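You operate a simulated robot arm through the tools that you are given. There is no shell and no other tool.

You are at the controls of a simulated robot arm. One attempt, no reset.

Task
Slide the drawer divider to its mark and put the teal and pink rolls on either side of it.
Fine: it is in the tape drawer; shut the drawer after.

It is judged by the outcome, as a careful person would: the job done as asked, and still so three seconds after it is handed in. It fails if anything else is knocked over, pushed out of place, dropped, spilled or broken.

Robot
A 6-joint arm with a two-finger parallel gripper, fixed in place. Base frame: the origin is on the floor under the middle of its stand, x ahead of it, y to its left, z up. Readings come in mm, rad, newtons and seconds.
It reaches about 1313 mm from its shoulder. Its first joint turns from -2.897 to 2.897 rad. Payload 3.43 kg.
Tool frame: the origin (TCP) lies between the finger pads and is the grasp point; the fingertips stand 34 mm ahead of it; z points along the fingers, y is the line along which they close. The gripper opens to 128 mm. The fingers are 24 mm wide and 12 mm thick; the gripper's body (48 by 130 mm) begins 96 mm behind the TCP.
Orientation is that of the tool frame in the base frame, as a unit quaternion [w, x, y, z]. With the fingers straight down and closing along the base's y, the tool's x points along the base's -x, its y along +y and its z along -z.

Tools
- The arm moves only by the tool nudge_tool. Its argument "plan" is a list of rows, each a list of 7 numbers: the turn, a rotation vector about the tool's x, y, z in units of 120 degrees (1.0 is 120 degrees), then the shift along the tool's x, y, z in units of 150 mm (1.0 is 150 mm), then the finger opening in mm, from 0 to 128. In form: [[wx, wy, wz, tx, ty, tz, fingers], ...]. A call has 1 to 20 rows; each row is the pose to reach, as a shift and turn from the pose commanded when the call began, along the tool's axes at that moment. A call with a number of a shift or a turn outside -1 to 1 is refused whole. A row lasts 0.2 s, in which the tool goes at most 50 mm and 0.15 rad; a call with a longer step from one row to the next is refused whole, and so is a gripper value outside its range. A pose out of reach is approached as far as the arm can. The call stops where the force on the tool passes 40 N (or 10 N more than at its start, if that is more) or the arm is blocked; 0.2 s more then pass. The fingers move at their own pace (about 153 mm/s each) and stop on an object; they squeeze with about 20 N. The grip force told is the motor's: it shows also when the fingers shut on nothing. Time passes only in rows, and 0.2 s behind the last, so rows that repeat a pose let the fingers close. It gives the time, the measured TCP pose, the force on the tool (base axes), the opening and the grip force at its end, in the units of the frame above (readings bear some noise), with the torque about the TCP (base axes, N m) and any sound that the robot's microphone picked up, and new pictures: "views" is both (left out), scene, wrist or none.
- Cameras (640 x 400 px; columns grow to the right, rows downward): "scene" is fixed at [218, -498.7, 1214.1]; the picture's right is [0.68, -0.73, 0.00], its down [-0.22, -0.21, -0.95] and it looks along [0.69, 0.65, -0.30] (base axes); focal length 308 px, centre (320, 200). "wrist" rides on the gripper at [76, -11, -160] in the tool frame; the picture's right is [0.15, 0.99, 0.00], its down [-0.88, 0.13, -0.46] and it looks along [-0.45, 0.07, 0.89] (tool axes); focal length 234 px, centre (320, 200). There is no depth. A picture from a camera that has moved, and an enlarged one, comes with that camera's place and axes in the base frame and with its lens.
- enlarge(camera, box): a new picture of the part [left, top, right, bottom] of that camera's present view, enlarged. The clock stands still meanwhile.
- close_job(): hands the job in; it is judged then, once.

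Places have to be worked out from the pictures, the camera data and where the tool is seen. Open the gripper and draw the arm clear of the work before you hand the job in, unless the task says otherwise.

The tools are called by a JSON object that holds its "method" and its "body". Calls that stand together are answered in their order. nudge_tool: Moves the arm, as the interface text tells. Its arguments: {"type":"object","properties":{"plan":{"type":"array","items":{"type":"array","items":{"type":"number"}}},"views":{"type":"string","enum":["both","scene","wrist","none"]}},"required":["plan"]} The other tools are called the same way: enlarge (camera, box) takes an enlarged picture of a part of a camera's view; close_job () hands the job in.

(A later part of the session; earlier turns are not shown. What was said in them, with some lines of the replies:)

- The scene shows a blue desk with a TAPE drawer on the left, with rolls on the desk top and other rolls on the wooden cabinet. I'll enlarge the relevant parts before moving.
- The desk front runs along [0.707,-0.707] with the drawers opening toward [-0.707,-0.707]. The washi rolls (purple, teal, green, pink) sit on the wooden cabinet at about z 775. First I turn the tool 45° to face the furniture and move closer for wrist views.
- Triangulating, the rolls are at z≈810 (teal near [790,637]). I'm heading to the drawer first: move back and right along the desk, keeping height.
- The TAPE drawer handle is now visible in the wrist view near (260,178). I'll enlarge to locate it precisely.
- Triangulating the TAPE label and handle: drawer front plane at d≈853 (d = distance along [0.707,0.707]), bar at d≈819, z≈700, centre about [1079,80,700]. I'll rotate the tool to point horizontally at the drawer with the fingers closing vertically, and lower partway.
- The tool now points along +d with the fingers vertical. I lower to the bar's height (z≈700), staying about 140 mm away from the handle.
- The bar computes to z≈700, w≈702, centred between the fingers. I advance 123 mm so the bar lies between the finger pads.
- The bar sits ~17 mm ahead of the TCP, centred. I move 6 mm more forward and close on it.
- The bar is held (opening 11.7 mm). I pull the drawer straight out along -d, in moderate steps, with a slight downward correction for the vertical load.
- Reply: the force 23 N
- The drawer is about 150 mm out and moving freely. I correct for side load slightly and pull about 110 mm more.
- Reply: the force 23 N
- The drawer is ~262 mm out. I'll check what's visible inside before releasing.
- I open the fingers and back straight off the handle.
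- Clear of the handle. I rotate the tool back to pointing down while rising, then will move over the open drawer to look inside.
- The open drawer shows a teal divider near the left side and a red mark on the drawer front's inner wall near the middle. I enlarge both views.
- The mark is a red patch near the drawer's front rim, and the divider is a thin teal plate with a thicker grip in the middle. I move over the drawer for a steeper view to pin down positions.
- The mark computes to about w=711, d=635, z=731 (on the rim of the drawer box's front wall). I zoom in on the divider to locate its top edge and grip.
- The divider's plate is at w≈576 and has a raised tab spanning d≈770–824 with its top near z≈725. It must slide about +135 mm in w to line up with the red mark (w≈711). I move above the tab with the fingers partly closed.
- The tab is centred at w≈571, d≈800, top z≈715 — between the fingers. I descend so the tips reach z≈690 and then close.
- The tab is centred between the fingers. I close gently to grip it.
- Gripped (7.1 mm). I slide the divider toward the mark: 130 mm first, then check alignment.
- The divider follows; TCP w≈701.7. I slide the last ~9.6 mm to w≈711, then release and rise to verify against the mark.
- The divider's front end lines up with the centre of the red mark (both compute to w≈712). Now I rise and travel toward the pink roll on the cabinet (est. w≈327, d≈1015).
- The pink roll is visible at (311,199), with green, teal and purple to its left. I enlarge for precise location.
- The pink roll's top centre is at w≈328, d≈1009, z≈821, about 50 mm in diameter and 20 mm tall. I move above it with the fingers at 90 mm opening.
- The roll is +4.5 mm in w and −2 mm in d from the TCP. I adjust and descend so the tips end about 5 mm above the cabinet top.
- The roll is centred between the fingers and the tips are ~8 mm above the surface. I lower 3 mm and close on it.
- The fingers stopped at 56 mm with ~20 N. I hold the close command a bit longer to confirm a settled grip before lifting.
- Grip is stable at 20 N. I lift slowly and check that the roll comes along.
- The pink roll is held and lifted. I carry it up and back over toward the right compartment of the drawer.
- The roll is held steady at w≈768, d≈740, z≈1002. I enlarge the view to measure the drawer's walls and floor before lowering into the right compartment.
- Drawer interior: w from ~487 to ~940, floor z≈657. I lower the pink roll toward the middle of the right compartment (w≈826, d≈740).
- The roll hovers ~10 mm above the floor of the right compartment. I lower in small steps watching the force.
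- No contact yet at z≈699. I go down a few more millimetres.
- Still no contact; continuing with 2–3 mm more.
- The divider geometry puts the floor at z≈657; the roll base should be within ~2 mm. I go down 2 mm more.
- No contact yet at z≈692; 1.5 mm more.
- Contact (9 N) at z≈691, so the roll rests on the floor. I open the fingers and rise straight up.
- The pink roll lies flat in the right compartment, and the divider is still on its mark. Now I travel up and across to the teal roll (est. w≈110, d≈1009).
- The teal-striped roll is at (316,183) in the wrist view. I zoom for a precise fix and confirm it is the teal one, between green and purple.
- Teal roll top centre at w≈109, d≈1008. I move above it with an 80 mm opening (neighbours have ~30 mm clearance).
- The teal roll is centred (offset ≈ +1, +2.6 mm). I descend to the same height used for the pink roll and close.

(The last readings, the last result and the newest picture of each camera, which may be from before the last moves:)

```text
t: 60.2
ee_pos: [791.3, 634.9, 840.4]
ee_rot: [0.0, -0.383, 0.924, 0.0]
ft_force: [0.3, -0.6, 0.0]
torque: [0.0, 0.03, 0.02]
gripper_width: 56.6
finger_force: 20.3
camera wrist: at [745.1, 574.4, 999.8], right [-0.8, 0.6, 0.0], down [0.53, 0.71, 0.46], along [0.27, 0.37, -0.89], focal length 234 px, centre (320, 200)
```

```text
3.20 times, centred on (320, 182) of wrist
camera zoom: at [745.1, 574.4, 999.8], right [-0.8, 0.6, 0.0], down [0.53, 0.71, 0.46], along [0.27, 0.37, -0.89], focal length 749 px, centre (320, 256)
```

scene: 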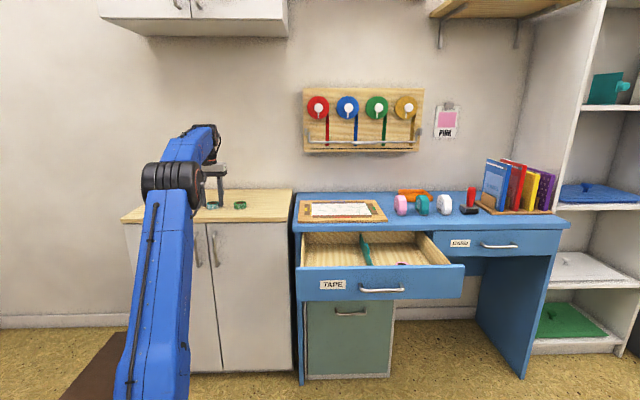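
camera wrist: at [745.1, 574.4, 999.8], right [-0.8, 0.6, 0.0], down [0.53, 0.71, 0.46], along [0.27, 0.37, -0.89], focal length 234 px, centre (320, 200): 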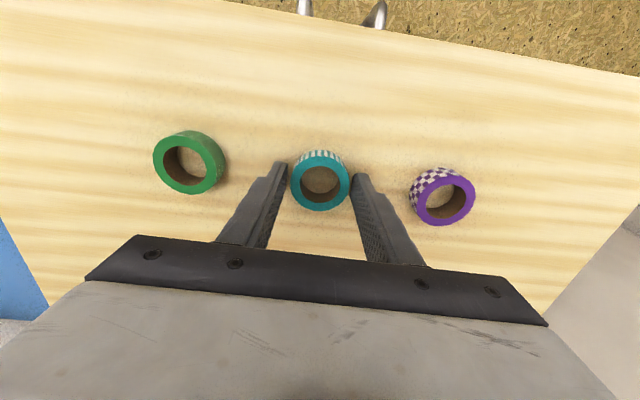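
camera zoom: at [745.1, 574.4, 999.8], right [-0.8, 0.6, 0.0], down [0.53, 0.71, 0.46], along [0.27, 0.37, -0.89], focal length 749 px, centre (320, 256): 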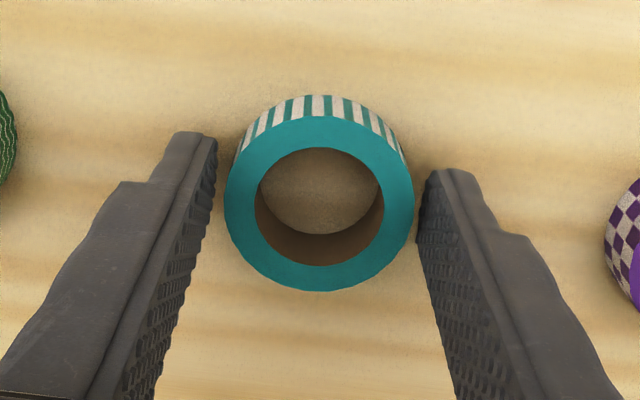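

Teal roll gripped at 20 N. I lift gently and carry it toward the left compartment.

{"method": "nudge_tool", "body": {"plan": [[0, 0, 0, 0, 0, -0.06, 10], [0, 0, 0, 0, 0, -0.2, 10], [0, 0, 0, 0, 0, -0.4, 10], [0, 0, 0, 0.1, -0.1, -0.6, 10], [0, 0, 0, 0.25, -0.3, -0.8, 10], [0, 0, 0, 0.4, -0.5, -0.9, 10]], "views": "both"}}

{"method": "nudge_tool", "body": {"plan": [[0, 0, 0, 0.12, -0.2, 0, 10], [0, 0, 0, 0.24, -0.4, 0, 10], [0, 0, 0, 0.36, -0.6, 0, 10], [0, 0, 0, 0.48, -0.8, 0, 10], [0, 0, 0, 0.6, -1, 0, 10]], "views": "none"}}

{"method": "nudge_tool", "body": {"plan": [[0, 0, 0, 0.1, -0.2, 0, 10], [0, 0, 0, 0.2, -0.4, 0, 10], [0, 0, 0, 0.3, -0.6, 0, 10], [0, 0, 0, 0.4, -0.8, 0, 10], [0, 0, 0, 0.5, -1, 0, 10]], "views": "none"}}

{"method": "nudge_tool", "body": {"plan": [[0, 0, 0, 0.08, -0.2, 0, 10], [0, 0, 0, 0.16, -0.4, 0, 10], [0, 0, 0, 0.24, -0.6, 0, 10], [0, 0, 0, 0.296, -0.754, 0, 10], [0, 0, 0, 0.296, -0.754, 0, 10]], "views": "both"}}

```text
t: 61.6
ee_pos: [800.9, 543.5, 973.1]
ee_rot: [-0.001, -0.384, 0.924, 0.0]
ft_force: [-0.4, 1.6, -0.8]
torque: [-0.1, 0.0, 0.0]
gripper_width: 56.3
finger_force: 19.6
camera wrist: at [754.9, 482.5, 1132.8], right [-0.8, 0.59, 0.0], down [0.53, 0.72, 0.45], along [0.27, 0.37, -0.89], focal length 234 px, centre (320, 200)
```

scene: 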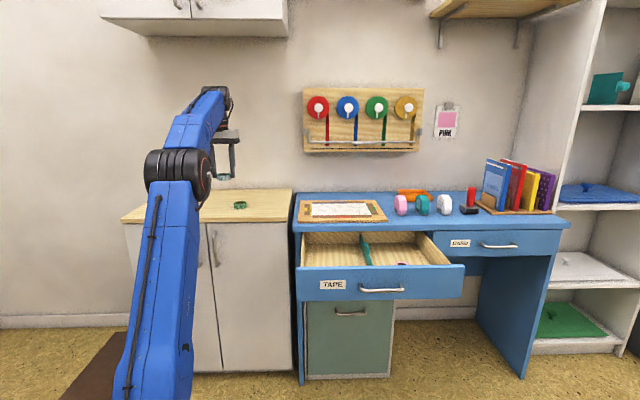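
wrist: 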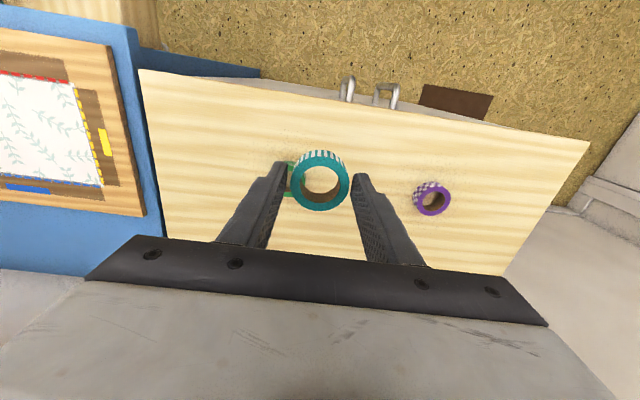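

```text
t: 62.8
ee_pos: [845.3, 371.1, 972.6]
ee_rot: [0.0, -0.384, 0.924, 0.0]
ft_force: [0.3, 0.5, -1.7]
torque: [-0.01, 0.01, 0.01]
gripper_width: 56.2
finger_force: 20.4
```

```text
t: 64.0
ee_pos: [895.8, 214.0, 973.8]
ee_rot: [0.0, -0.383, 0.924, 0.0]
ft_force: [-1.1, -0.2, -0.2]
torque: [-0.01, 0.0, 0.0]
gripper_width: 56.5
finger_force: 19.3
```

```text
t: 65.2
ee_pos: [948.3, 101.0, 973.4]
ee_rot: [-0.001, -0.383, 0.924, 0.0]
ft_force: [0.3, 1.0, 0.0]
torque: [-0.02, -0.01, -0.02]
gripper_width: 56.5
finger_force: 19.6
camera wrist: at [901.4, 40.5, 1133.8], right [-0.8, 0.6, 0.0], down [0.53, 0.71, 0.46], along [0.27, 0.37, -0.89], focal length 234 px, centre (320, 200)
```

scene: 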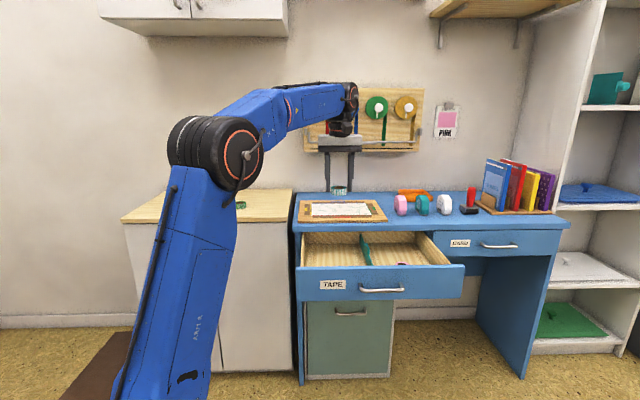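
wrist: 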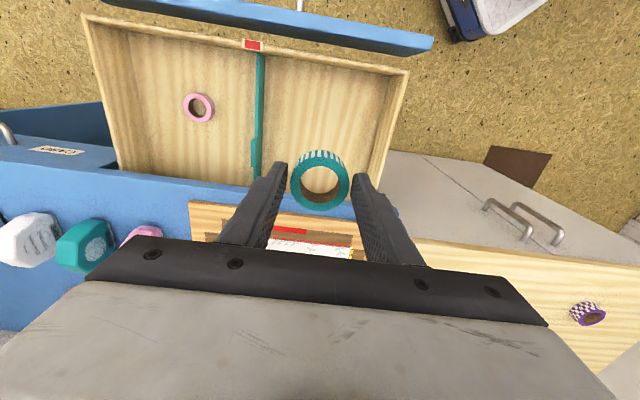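

The teal roll is above the left compartment (w≈599, d≈742). I descend toward the floor.

{"method": "nudge_tool", "body": {"plan": [[0, 0, 0, 0, 0, 0.2, 10], [0, 0, 0, 0, 0, 0.45, 10], [0, 0, 0, 0, 0, 0.75, 10], [0, 0, 0, 0, 0, 1, 10]], "views": "none"}}

{"method": "nudge_tool", "body": {"plan": [[0, 0, 0, 0, 0, 0.25, 10], [0, 0, 0, 0, 0, 0.5, 10], [0, 0, 0, 0, 0, 0.72, 10], [0, 0, 0, 0, 0, 0.8, 10], [0, 0, 0, 0, 0, 0.8, 10]]}}

```text
t: 66.2
ee_pos: [946.7, 101.0, 823.9]
ee_rot: [0.001, -0.383, 0.924, 0.0]
ft_force: [0.1, 0.8, 0.4]
torque: [-0.03, -0.03, 0.02]
gripper_width: 56.1
finger_force: 19.4
```

```text
t: 67.4
ee_pos: [945.4, 100.4, 702.7]
ee_rot: [-0.001, -0.382, 0.924, 0.001]
ft_force: [0.1, 0.1, -0.1]
torque: [0.0, -0.03, 0.0]
gripper_width: 56.5
finger_force: 19.6
camera wrist: at [900.6, 39.4, 862.2], right [-0.8, 0.6, 0.0], down [0.53, 0.71, 0.46], along [0.27, 0.37, -0.89], focal length 234 px, centre (320, 200)
```

scene: 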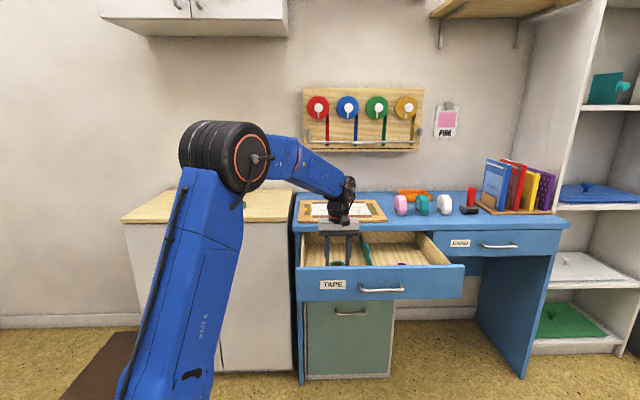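
wrist: 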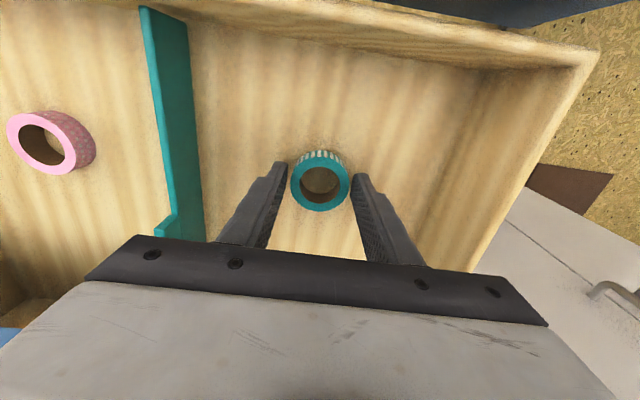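

Both compartments look right. I lower ~11 mm in small steps to just above the contact height.

{"method": "nudge_tool", "body": {"plan": [[0, 0, 0, 0, 0, 0.025, 10], [0, 0, 0, 0, 0, 0.05, 10], [0, 0, 0, 0, 0, 0.074, 10], [0, 0, 0, 0, 0, 0.074, 10]], "views": "none"}}

{"method": "nudge_tool", "body": {"plan": [[0, 0, 0, 0, 0, 0.005, 10], [0, 0, 0, 0, 0, 0.01, 10], [0, 0, 0, 0, 0, 0.01, 10]], "views": "none"}}

```text
t: 68.4
ee_pos: [946.5, 100.6, 693.0]
ee_rot: [0.001, -0.383, 0.924, 0.0]
ft_force: [1.1, -1.1, 8.9]
torque: [-0.06, 0.01, -0.01]
gripper_width: 56.7
finger_force: 20.0
```

```text
t: 69.2
ee_pos: [945.7, 100.7, 693.1]
ee_rot: [0.001, -0.384, 0.923, 0.001]
ft_force: [-3.3, 2.7, 13.3]
torque: [0.26, 0.06, -0.01]
gripper_width: 56.5
finger_force: 19.4
```

Contact (13 N) — the teal roll is on the floor. I release and rise straight up.

{"method": "nudge_tool", "body": {"plan": [[0, 0, 0, 0, 0, -0.008, 60], [0, 0, 0, 0, 0, -0.008, 76], [0, 0, 0, 0, 0, -0.008, 84], [0, 0, 0, 0, 0, -0.1, 84], [0, 0, 0, 0, 0, -0.3, 84], [0, 0, 0, 0, 0, -0.6, 84], [0, 0, 0, 0, 0, -0.9, 84]]}}

{"method": "enlarge", "body": {"camera": "wrist", "box": [60, 0, 460, 230]}}

```text
t: 70.8
ee_pos: [946.9, 97.4, 828.4]
ee_rot: [0.0, -0.383, 0.924, 0.0]
ft_force: [0.1, -0.1, 0.0]
torque: [0.0, 0.01, -0.02]
gripper_width: 84.0
finger_force: 0.1
camera wrist: at [900.9, 36.9, 988.4], right [-0.8, 0.6, 0.0], down [0.53, 0.72, 0.46], along [0.27, 0.37, -0.89], focal length 234 px, centre (320, 200)
```

scene: 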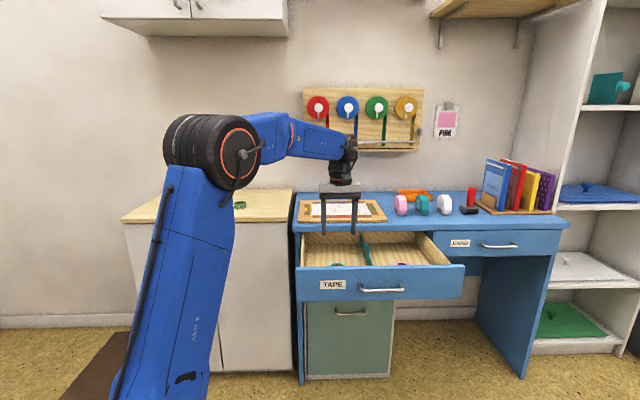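
wrist: 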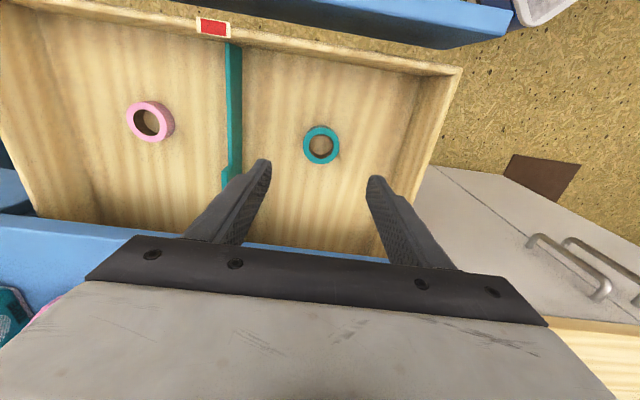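

```text
1.60 times, centred on (260, 115) of wrist
camera zoom: at [900.9, 36.9, 988.4], right [-0.8, 0.6, 0.0], down [0.53, 0.72, 0.46], along [0.27, 0.37, -0.89], focal length 375 px, centre (416, 336)
```

zoom: 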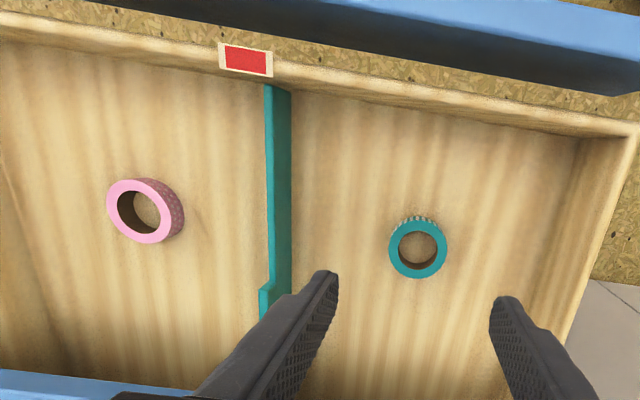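

Both rolls lie flat, one on each side, and the divider still lines up with the mark (w≈712). Now I back out in front of the drawer to re-grip the handle and shut it.

{"method": "nudge_tool", "body": {"plan": [[0, 0, 0, 0, 0, -0.25, 100], [0, 0, 0, 0.2, -0.15, -0.35, 128], [0, 0, 0, 0.4, -0.3, -0.35, 128], [0, 0, 0, 0.6, -0.45, -0.3, 128], [0, 0, 0, 0.8, -0.6, -0.3, 128], [0, 0, 0, 1, -0.73, -0.3, 128]], "views": "none"}}

{"method": "nudge_tool", "body": {"plan": [[0, 0, 0, 0.25, 0, 0, 128], [0, 0, 0, 0.5, 0, 0, 128], [0, 0, 0, 0.75, 0, 0.05, 128], [0, 0, 0, 1, 0, 0.093, 128]], "views": "both"}}

```text
t: 72.2
ee_pos: [917.3, -83.3, 873.9]
ee_rot: [-0.001, -0.383, 0.924, -0.001]
ft_force: [-0.1, 0.3, 0.1]
torque: [0.02, -0.02, 0.02]
gripper_width: 128.0
finger_force: 0.1
```

```text
t: 73.2
ee_pos: [810.2, -188.2, 855.8]
ee_rot: [0.0, -0.384, 0.923, 0.0]
ft_force: [-0.5, -0.4, -0.7]
torque: [-0.02, 0.0, 0.01]
gripper_width: 127.7
finger_force: 0.0
camera wrist: at [765.1, -248.5, 1015.7], right [-0.8, 0.6, 0.0], down [0.53, 0.72, 0.46], along [0.27, 0.37, -0.89], focal length 234 px, centre (320, 200)
```

scene: 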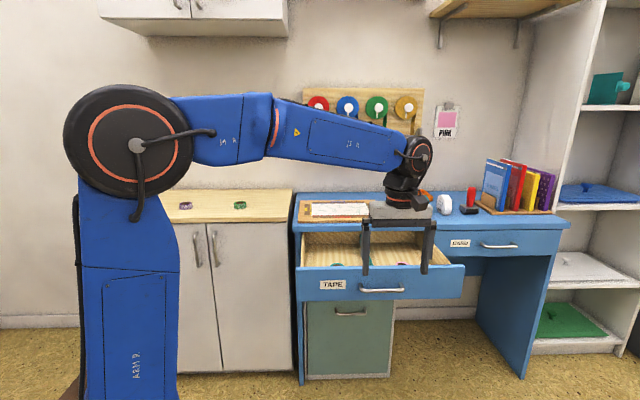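
wrist: 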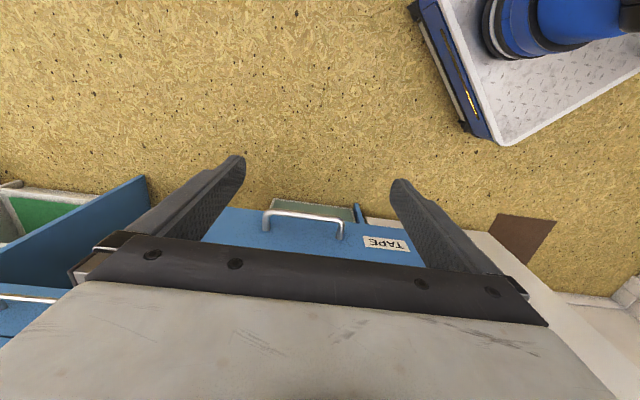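

In front of the drawer with the tool at d≈440. I rotate back to pointing horizontally at the handle while lowering, the reverse of the earlier motion.

{"method": "nudge_tool", "body": {"plan": [[-0.03608, -0.03608, 0.03608, 0.004, 0, 0.0625, 110], [-0.07217, -0.07217, 0.07217, 0.008, 0, 0.125, 90], [-0.10825, -0.10825, 0.10825, 0.012, 0, 0.1875, 70], [-0.14434, -0.14434, 0.14434, 0.016, 0, 0.25, 70], [-0.18042, -0.18042, 0.18042, 0.02, 0, 0.3125, 70], [-0.21651, -0.21651, 0.21651, 0.024, 0, 0.375, 70], [-0.25259, -0.25259, 0.25259, 0.028, 0, 0.4375, 70], [-0.28868, -0.28868, 0.28868, 0.032, 0, 0.5, 70], [-0.32476, -0.32476, 0.32476, 0.036, 0, 0.5625, 70], [-0.36084, -0.36084, 0.36084, 0.04, 0, 0.625, 70], [-0.39693, -0.39693, 0.39693, 0.044, 0, 0.6875, 70], [-0.43301, -0.43301, 0.43301, 0.048, 0, 0.75, 70], [-0.4691, -0.4691, 0.4691, 0.052, 0, 0.8125, 70], [-0.50518, -0.50518, 0.50518, 0.056, 0, 0.875, 70], [-0.54127, -0.54127, 0.54127, 0.06, 0, 0.9375, 70], [-0.57735, -0.57735, 0.57735, 0.067, 0, 1, 70]]}}

```text
t: 76.6
ee_pos: [804.5, -198.1, 706.3]
ee_rot: [0.271, 0.27, 0.653, 0.654]
ft_force: [0.1, -0.5, -0.7]
torque: [0.0, 0.02, -0.04]
gripper_width: 70.1
finger_force: 0.2
camera wrist: at [637.8, -255.4, 694.6], right [-0.1, 0.1, 0.99], down [0.3, -0.95, 0.13], along [0.95, 0.31, 0.07], focal length 234 px, centre (320, 200)
```

scene: 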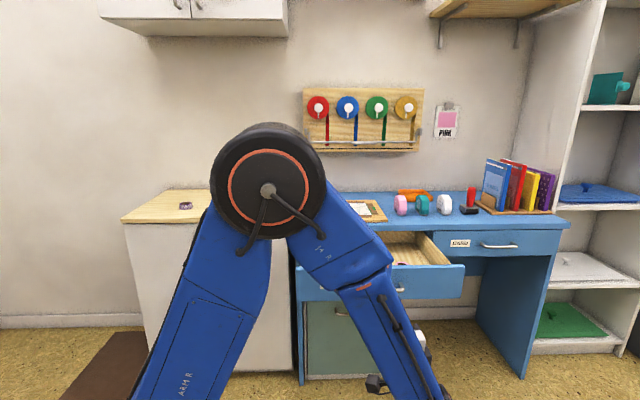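
wrist: 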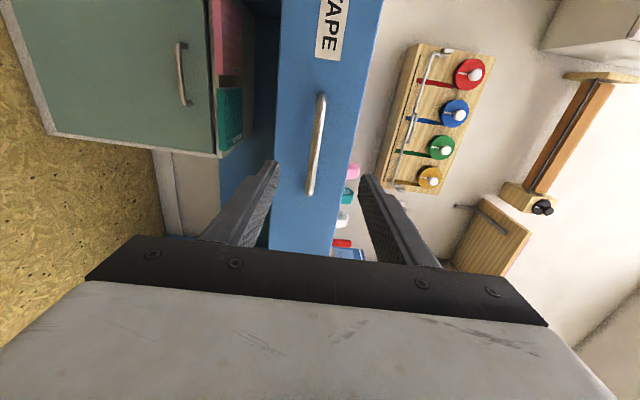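

The handle is centred ahead. I lower 7 mm to the bar's height, advance ~115 mm, and close on it.

{"method": "nudge_tool", "body": {"plan": [[0, 0, 0, 0, -0.047, 0.1, 70], [0, 0, 0, 0, -0.047, 0.3, 70], [0, 0, 0, 0, -0.047, 0.5, 70], [0, 0, 0, 0, -0.047, 0.67, 70], [0, 0, 0, 0, -0.047, 0.77, 70], [0, 0, 0, 0, -0.047, 0.77, 70]], "views": "wrist"}}

```text
t: 78.0
ee_pos: [885.2, -113.8, 701.0]
ee_rot: [0.271, 0.272, 0.653, 0.653]
ft_force: [0.0, 0.0, -0.5]
torque: [0.0, -0.05, -0.04]
gripper_width: 70.2
finger_force: 0.0
camera wrist: at [719.0, -172.3, 689.2], right [-0.1, 0.1, 0.99], down [0.3, -0.94, 0.13], along [0.95, 0.31, 0.07], focal length 234 px, centre (320, 200)
```

wrist: 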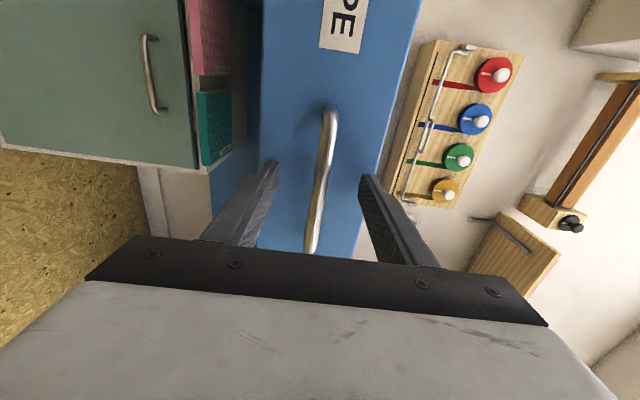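

The bar sits between the fingers as before. I close on it.

{"method": "nudge_tool", "body": {"plan": [[0, 0, 0, 0, 0, 0, 40], [0, 0, 0, 0, 0, 0, 15], [0, 0, 0, 0, 0, 0, 0], [0, 0, 0, 0, 0, 0, 0]], "views": "none"}}

```text
t: 79.0
ee_pos: [885.6, -114.5, 700.3]
ee_rot: [0.271, 0.271, 0.653, 0.653]
ft_force: [-0.7, 1.3, -5.8]
torque: [-0.08, -0.02, -0.12]
gripper_width: 12.0
finger_force: 44.9
```

Gripped (12 mm). I push the drawer in slowly, 150 mm first.

{"method": "nudge_tool", "body": {"plan": [[0, 0, 0, 0, -0.003, 0.04, 0], [0, 0, 0, 0, -0.003, 0.12, 0], [0, 0, 0, 0, -0.003, 0.22, 0], [0, 0, 0, 0, -0.003, 0.33, 0], [0, 0, 0, 0, -0.003, 0.44, 0], [0, 0, 0, 0, -0.003, 0.55, 0], [0, 0, 0, 0, -0.003, 0.66, 0], [0, 0, 0, 0, -0.003, 0.77, 0], [0, 0, 0, 0, -0.003, 0.88, 0], [0, 0, 0, 0, -0.003, 0.96, 0], [0, 0, 0, 0, -0.003, 1, 0]], "views": "both"}}

```text
t: 81.4
ee_pos: [990.9, -7.0, 699.3]
ee_rot: [0.27, 0.272, 0.654, 0.653]
ft_force: [10.3, -11.1, 6.0]
torque: [0.05, -0.09, -0.82]
gripper_width: 11.6
finger_force: 45.0
camera wrist: at [824.8, -66.3, 688.8], right [-0.1, 0.1, 0.99], down [0.3, -0.94, 0.13], along [0.95, 0.31, 0.07], focal length 234 px, centre (320, 200)
```

scene: 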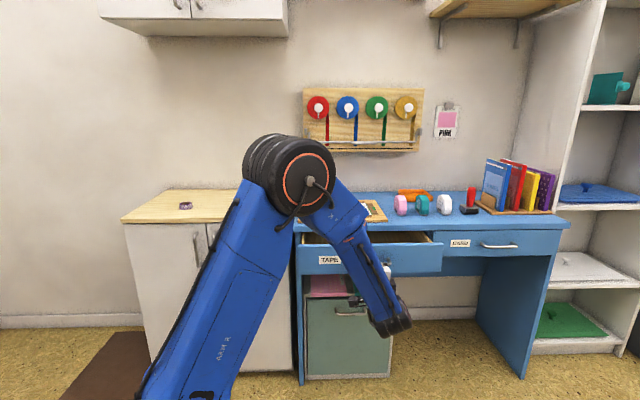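
wrist: 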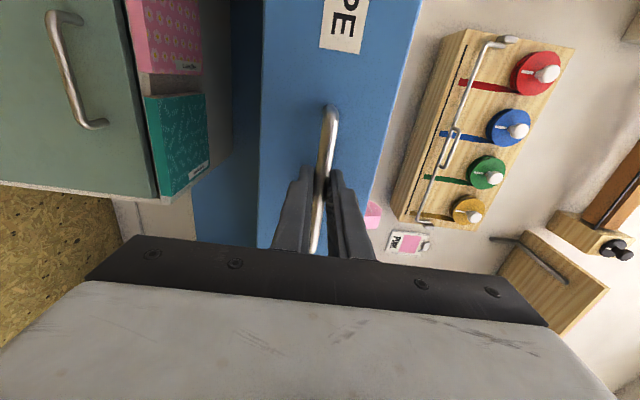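

Drawer is more than half closed, motion smooth. I continue pushing ~107 mm.

{"method": "nudge_tool", "body": {"plan": [[0, 0, 0, -0.005, 0, 0.06, 0], [0, 0, 0, -0.005, 0, 0.16, 0], [0, 0, 0, -0.005, 0, 0.27, 0], [0, 0, 0, -0.005, 0, 0.38, 0], [0, 0, 0, -0.005, 0, 0.49, 0], [0, 0, 0, -0.005, 0, 0.59, 0], [0, 0, 0, -0.005, 0, 0.66, 0], [0, 0, 0, -0.005, 0, 0.7, 0], [0, 0, 0, -0.005, 0, 0.715, 0]], "views": "both"}}

```text
t: 83.4
ee_pos: [1067.4, 68.7, 700.8]
ee_rot: [0.271, 0.269, 0.653, 0.654]
ft_force: [-7.1, 6.9, 15.1]
torque: [0.18, -0.06, 1.42]
gripper_width: 11.7
finger_force: 45.1
camera wrist: at [900.5, 9.0, 688.4], right [-0.11, 0.1, 0.99], down [0.3, -0.94, 0.13], along [0.95, 0.31, 0.07], focal length 234 px, centre (320, 200)
```

scene: 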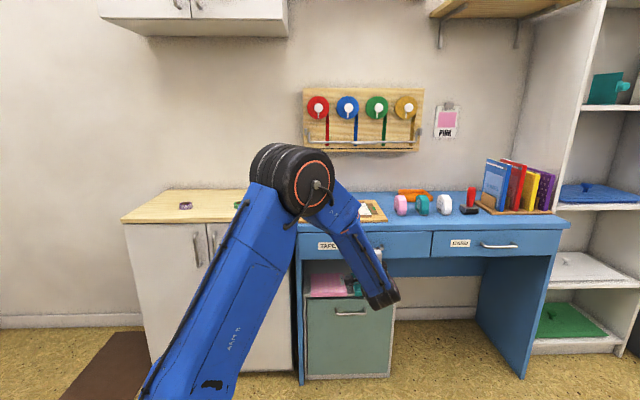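
wrist: 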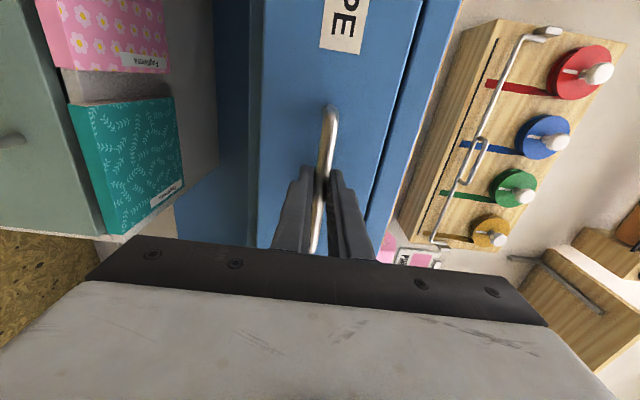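

About 5 mm remain to the original closed position. I push the last bit in small steps, watching the force.

{"method": "nudge_tool", "body": {"plan": [[0, 0, 0, 0, 0, 0.012, 0], [0, 0, 0, 0, 0, 0.024, 0], [0, 0, 0, 0, 0, 0.034, 0], [0, 0, 0, 0, 0, 0.04, 0], [0, 0, 0, 0, 0, 0.04, 0]], "views": "none"}}

```text
t: 84.6
ee_pos: [1071.4, 73.5, 699.6]
ee_rot: [0.27, 0.269, 0.654, 0.654]
ft_force: [-20.9, 20.7, 18.4]
torque: [0.21, -0.06, 0.25]
gripper_width: 11.5
finger_force: 44.7
```

Almost no resistance along d yet but a side load of ~29 N toward −w; I correct 1.5 mm sideways and press 3 mm further to find the closed stop.

{"method": "nudge_tool", "body": {"plan": [[0, 0, 0, 0.008, -0.004, 0.006, 0], [0, 0, 0, 0.01, -0.006, 0.012, 0], [0, 0, 0, 0.01, -0.006, 0.02, 0], [0, 0, 0, 0.01, -0.006, 0.02, 0]], "views": "both"}}

{"method": "enlarge", "body": {"camera": "scene", "box": [290, 215, 450, 315]}}

```text
t: 85.6
ee_pos: [1071.5, 72.9, 701.1]
ee_rot: [0.271, 0.27, 0.653, 0.654]
ft_force: [-33.2, 4.4, 24.8]
torque: [0.21, -0.14, 0.55]
gripper_width: 11.7
finger_force: 44.7
camera wrist: at [905.5, 14.4, 688.4], right [-0.11, 0.1, 0.99], down [0.3, -0.94, 0.13], along [0.95, 0.31, 0.07], focal length 234 px, centre (320, 200)
```

scene: 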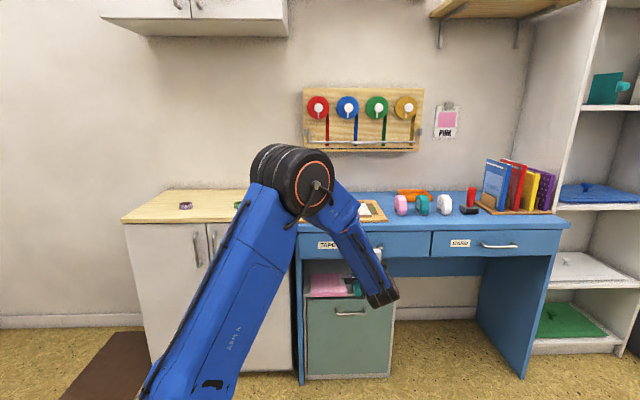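
wrist: 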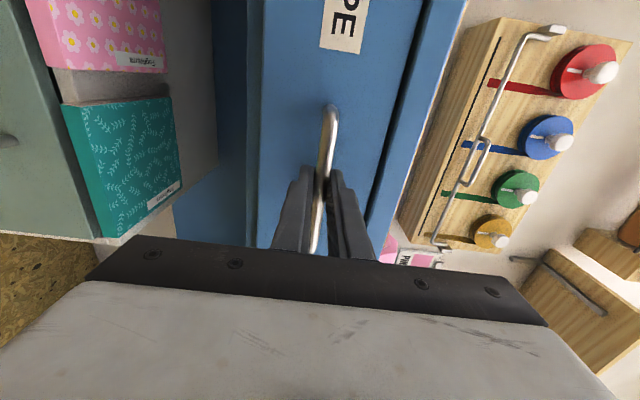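

```text
4.00 times, centred on (370, 265) of scene
camera zoom: at [218.0, -498.7, 1214.1], right [0.68, -0.73, 0.0], down [-0.22, -0.21, -0.95], along [0.69, 0.65, -0.3], focal length 1233 px, centre (120, -60)
```

zoom: 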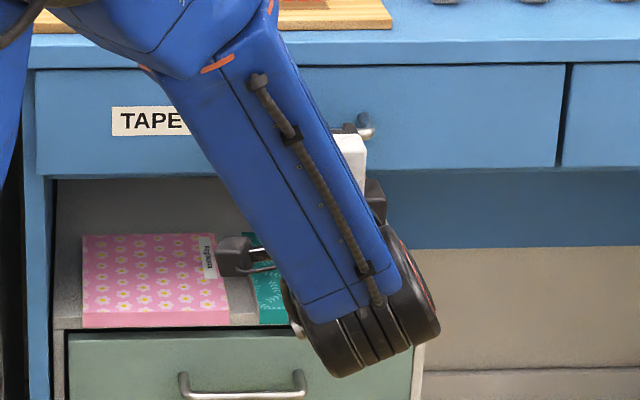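

Resistance of ~20 N along −d now and the TCP stays at d≈809 (its original closed position); the label is at its initial pixel. The drawer is shut. I open the fingers and back straight off.

{"method": "nudge_tool", "body": {"plan": [[0, 0, 0, -0.005, 0.004, 0, 30], [0, 0, 0, -0.005, 0.004, 0, 60], [0, 0, 0, -0.005, 0.004, 0, 70], [0, 0, 0, -0.005, 0.004, -0.15, 70], [0, 0, 0, -0.005, 0.004, -0.4, 70], [0, 0, 0, -0.005, 0.004, -0.7, 70], [0, 0, 0, -0.005, 0.004, -1, 70]]}}

```text
t: 87.2
ee_pos: [969.6, -32.5, 704.8]
ee_rot: [0.27, 0.269, 0.654, 0.654]
ft_force: [0.2, 0.9, -0.3]
torque: [0.0, -0.02, 0.0]
gripper_width: 70.2
finger_force: 0.2
camera wrist: at [803.6, -91.5, 693.1], right [-0.1, 0.1, 0.99], down [0.3, -0.94, 0.13], along [0.95, 0.31, 0.07], focal length 234 px, centre (320, 200)
```

scene: 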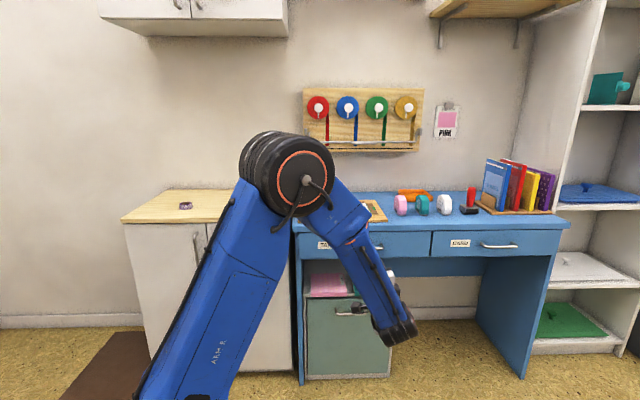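
wrist: 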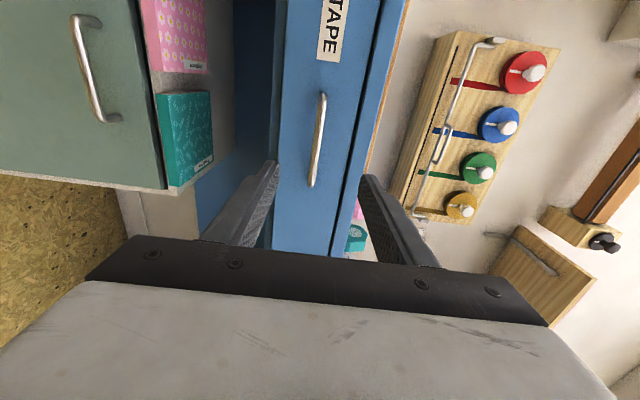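

The gripper is clear of the handle and the drawer remains shut. I withdraw further and raise the arm to get an unobstructed view.

{"method": "nudge_tool", "body": {"plan": [[0, 0, 0, 0, 0, -0.25, 90], [0, 0, 0, 0, 0, -0.5, 110], [0, 0, 0, 0, 0.05, -0.75, 128], [0, 0, 0, 0, 0.1, -1, 128]], "views": "none"}}

{"method": "nudge_tool", "body": {"plan": [[0.03608, 0.03608, -0.03608, 0, 0.0625, -0.03, 128], [0.07217, 0.07217, -0.07217, 0, 0.125, -0.06, 128], [0.10825, 0.10825, -0.10825, 0, 0.1875, -0.09, 128], [0.14434, 0.14434, -0.14434, 0, 0.25, -0.12, 128], [0.18042, 0.18042, -0.18042, 0, 0.3125, -0.15, 128], [0.21651, 0.21651, -0.21651, 0, 0.375, -0.18, 128], [0.25259, 0.25259, -0.25259, 0, 0.4375, -0.21, 128], [0.28868, 0.28868, -0.28868, 0, 0.5, -0.24, 128], [0.32476, 0.32476, -0.32476, 0, 0.5625, -0.27, 128], [0.36084, 0.36084, -0.36084, 0, 0.625, -0.3, 128], [0.39693, 0.39693, -0.39693, 0, 0.6875, -0.33, 128], [0.43301, 0.43301, -0.43301, 0, 0.75, -0.36, 128], [0.4691, 0.4691, -0.4691, 0, 0.8125, -0.39, 128], [0.50518, 0.50518, -0.50518, 0, 0.875, -0.42, 128], [0.54127, 0.54127, -0.54127, 0, 0.9375, -0.45, 128], [0.57735, 0.57735, -0.57735, 0, 1, -0.48, 128]], "views": "none"}}

{"method": "nudge_tool", "body": {"plan": [[0, 0, 0, 0.05, 0.2, -0.2, 128], [0, 0, 0, 0.1, 0.4, -0.4, 128], [0, 0, 0, 0.15, 0.6, -0.6, 128], [0, 0, 0, 0.2, 0.8, -0.8, 128], [0, 0, 0, 0.2, 1, -1, 128]]}}

```text
t: 88.2
ee_pos: [862.7, -138.4, 713.3]
ee_rot: [0.27, 0.269, 0.653, 0.654]
ft_force: [-0.7, 1.4, 0.0]
torque: [0.01, -0.01, 0.0]
gripper_width: 127.8
finger_force: 0.1
```

```text
t: 91.6
ee_pos: [812.4, -192.2, 867.1]
ee_rot: [0.0, -0.383, 0.924, -0.001]
ft_force: [-0.5, 0.0, 0.4]
torque: [0.01, 0.0, -0.03]
gripper_width: 128.3
finger_force: 0.1
```

```text
t: 92.8
ee_pos: [684.1, -106.5, 1013.1]
ee_rot: [-0.002, -0.382, 0.924, 0.001]
ft_force: [0.0, 1.1, -0.2]
torque: [-0.01, 0.0, 0.0]
gripper_width: 127.7
finger_force: 0.1
camera wrist: at [638.0, -167.6, 1173.0], right [-0.8, 0.6, 0.0], down [0.53, 0.71, 0.46], along [0.27, 0.37, -0.89], focal length 234 px, centre (320, 200)
```

scene: 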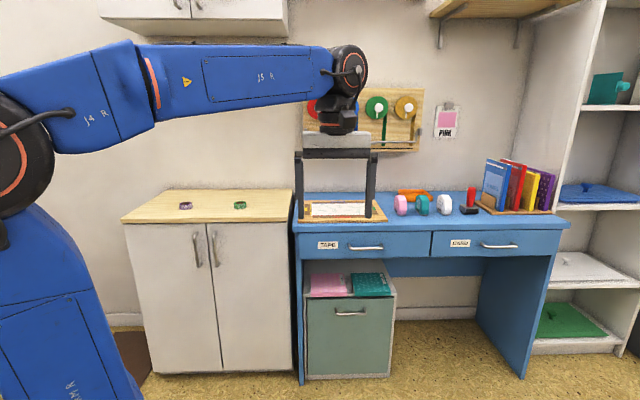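
wrist: 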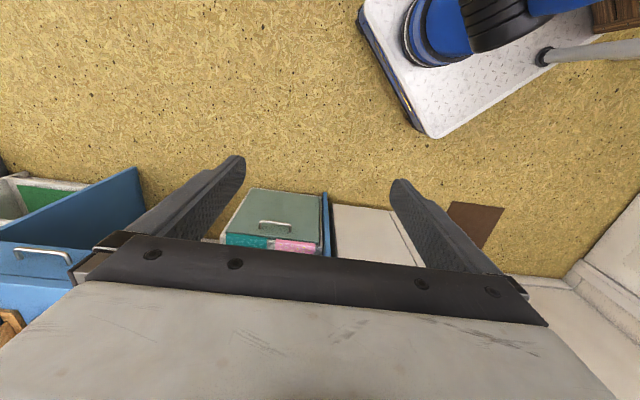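

The scene shows the TAPE drawer shut and everything else in place. I enlarge to compare the drawer front with the starting view before handing in.

{"method": "enlarge", "body": {"camera": "scene", "box": [290, 215, 450, 315]}}

{"method": "enlarge", "body": {"camera": "scene", "box": [280, 170, 580, 290]}}

{"method": "enlarge", "body": {"camera": "scene", "box": [120, 180, 300, 270]}}

```text
4.00 times, centred on (370, 265) of scene
camera zoom: at [218.0, -498.7, 1214.1], right [0.68, -0.73, 0.0], down [-0.22, -0.21, -0.95], along [0.69, 0.65, -0.3], focal length 1233 px, centre (120, -60)
```

zoom: 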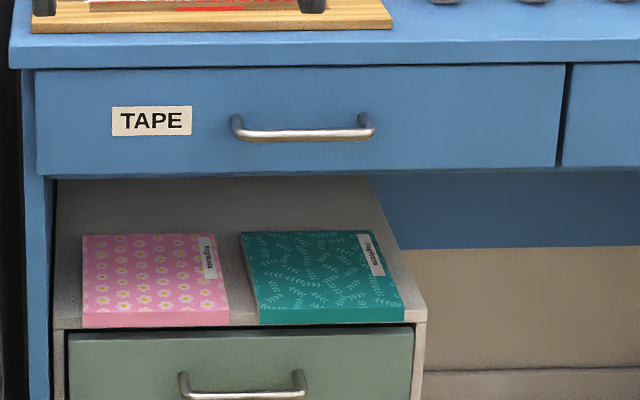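

```text
2.13 times, centred on (430, 230) of scene
camera zoom: at [218.0, -498.7, 1214.1], right [0.68, -0.73, 0.0], down [-0.22, -0.21, -0.95], along [0.69, 0.65, -0.3], focal length 658 px, centre (85, 136)
```

zoom: 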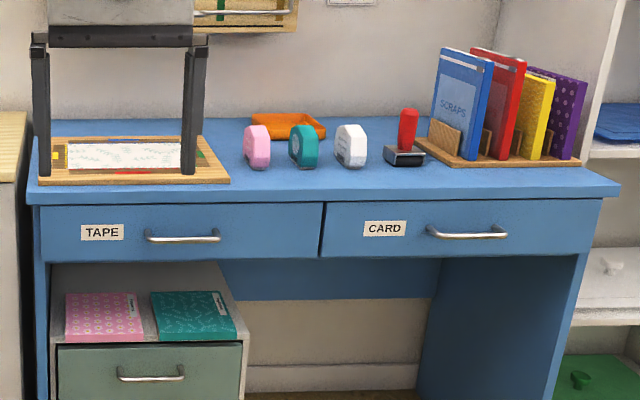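

```text
3.56 times, centred on (210, 225) of scene
camera zoom: at [218.0, -498.7, 1214.1], right [0.68, -0.73, 0.0], down [-0.22, -0.21, -0.95], along [0.69, 0.65, -0.3], focal length 1096 px, centre (711, 111)
```

zoom: 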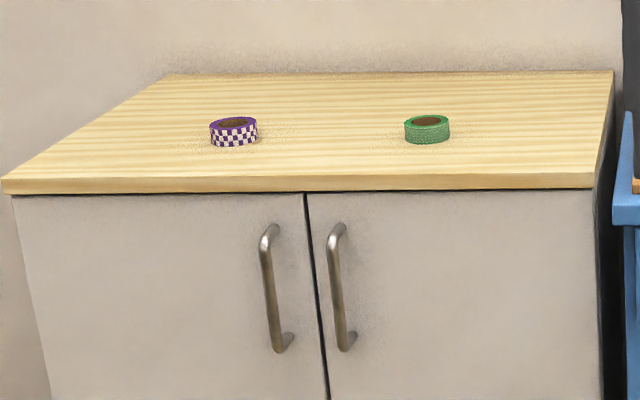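

The drawer front matches its starting closed position pixel for pixel. The purple and green rolls and the desk items are untouched. The gripper is open and clear, so I hand the job in.

{"method": "close_job", "body": {}}

```text
The job is handed in.
```

The drawer divider is on its red mark, with the teal roll to its left and the pink roll to its right. The tape drawer is shut again.

- **Divider:** its front end lined up with the centre of the mark to within about 1 mm. It still did when I checked after placing both rolls.
- **Rolls:** both were lying flat on the drawer floor when I last saw inside. I did not look in again after shutting the drawer, but I pushed it in slowly and smoothly.
- **Drawer:** I pushed it in until it met its stop. Afterwards its front matched the starting picture.
- **Everything else:** the purple and green rolls stayed on the cabinet, and nothing on the desk moved.

The gripper is open and the arm is clear of the desk.
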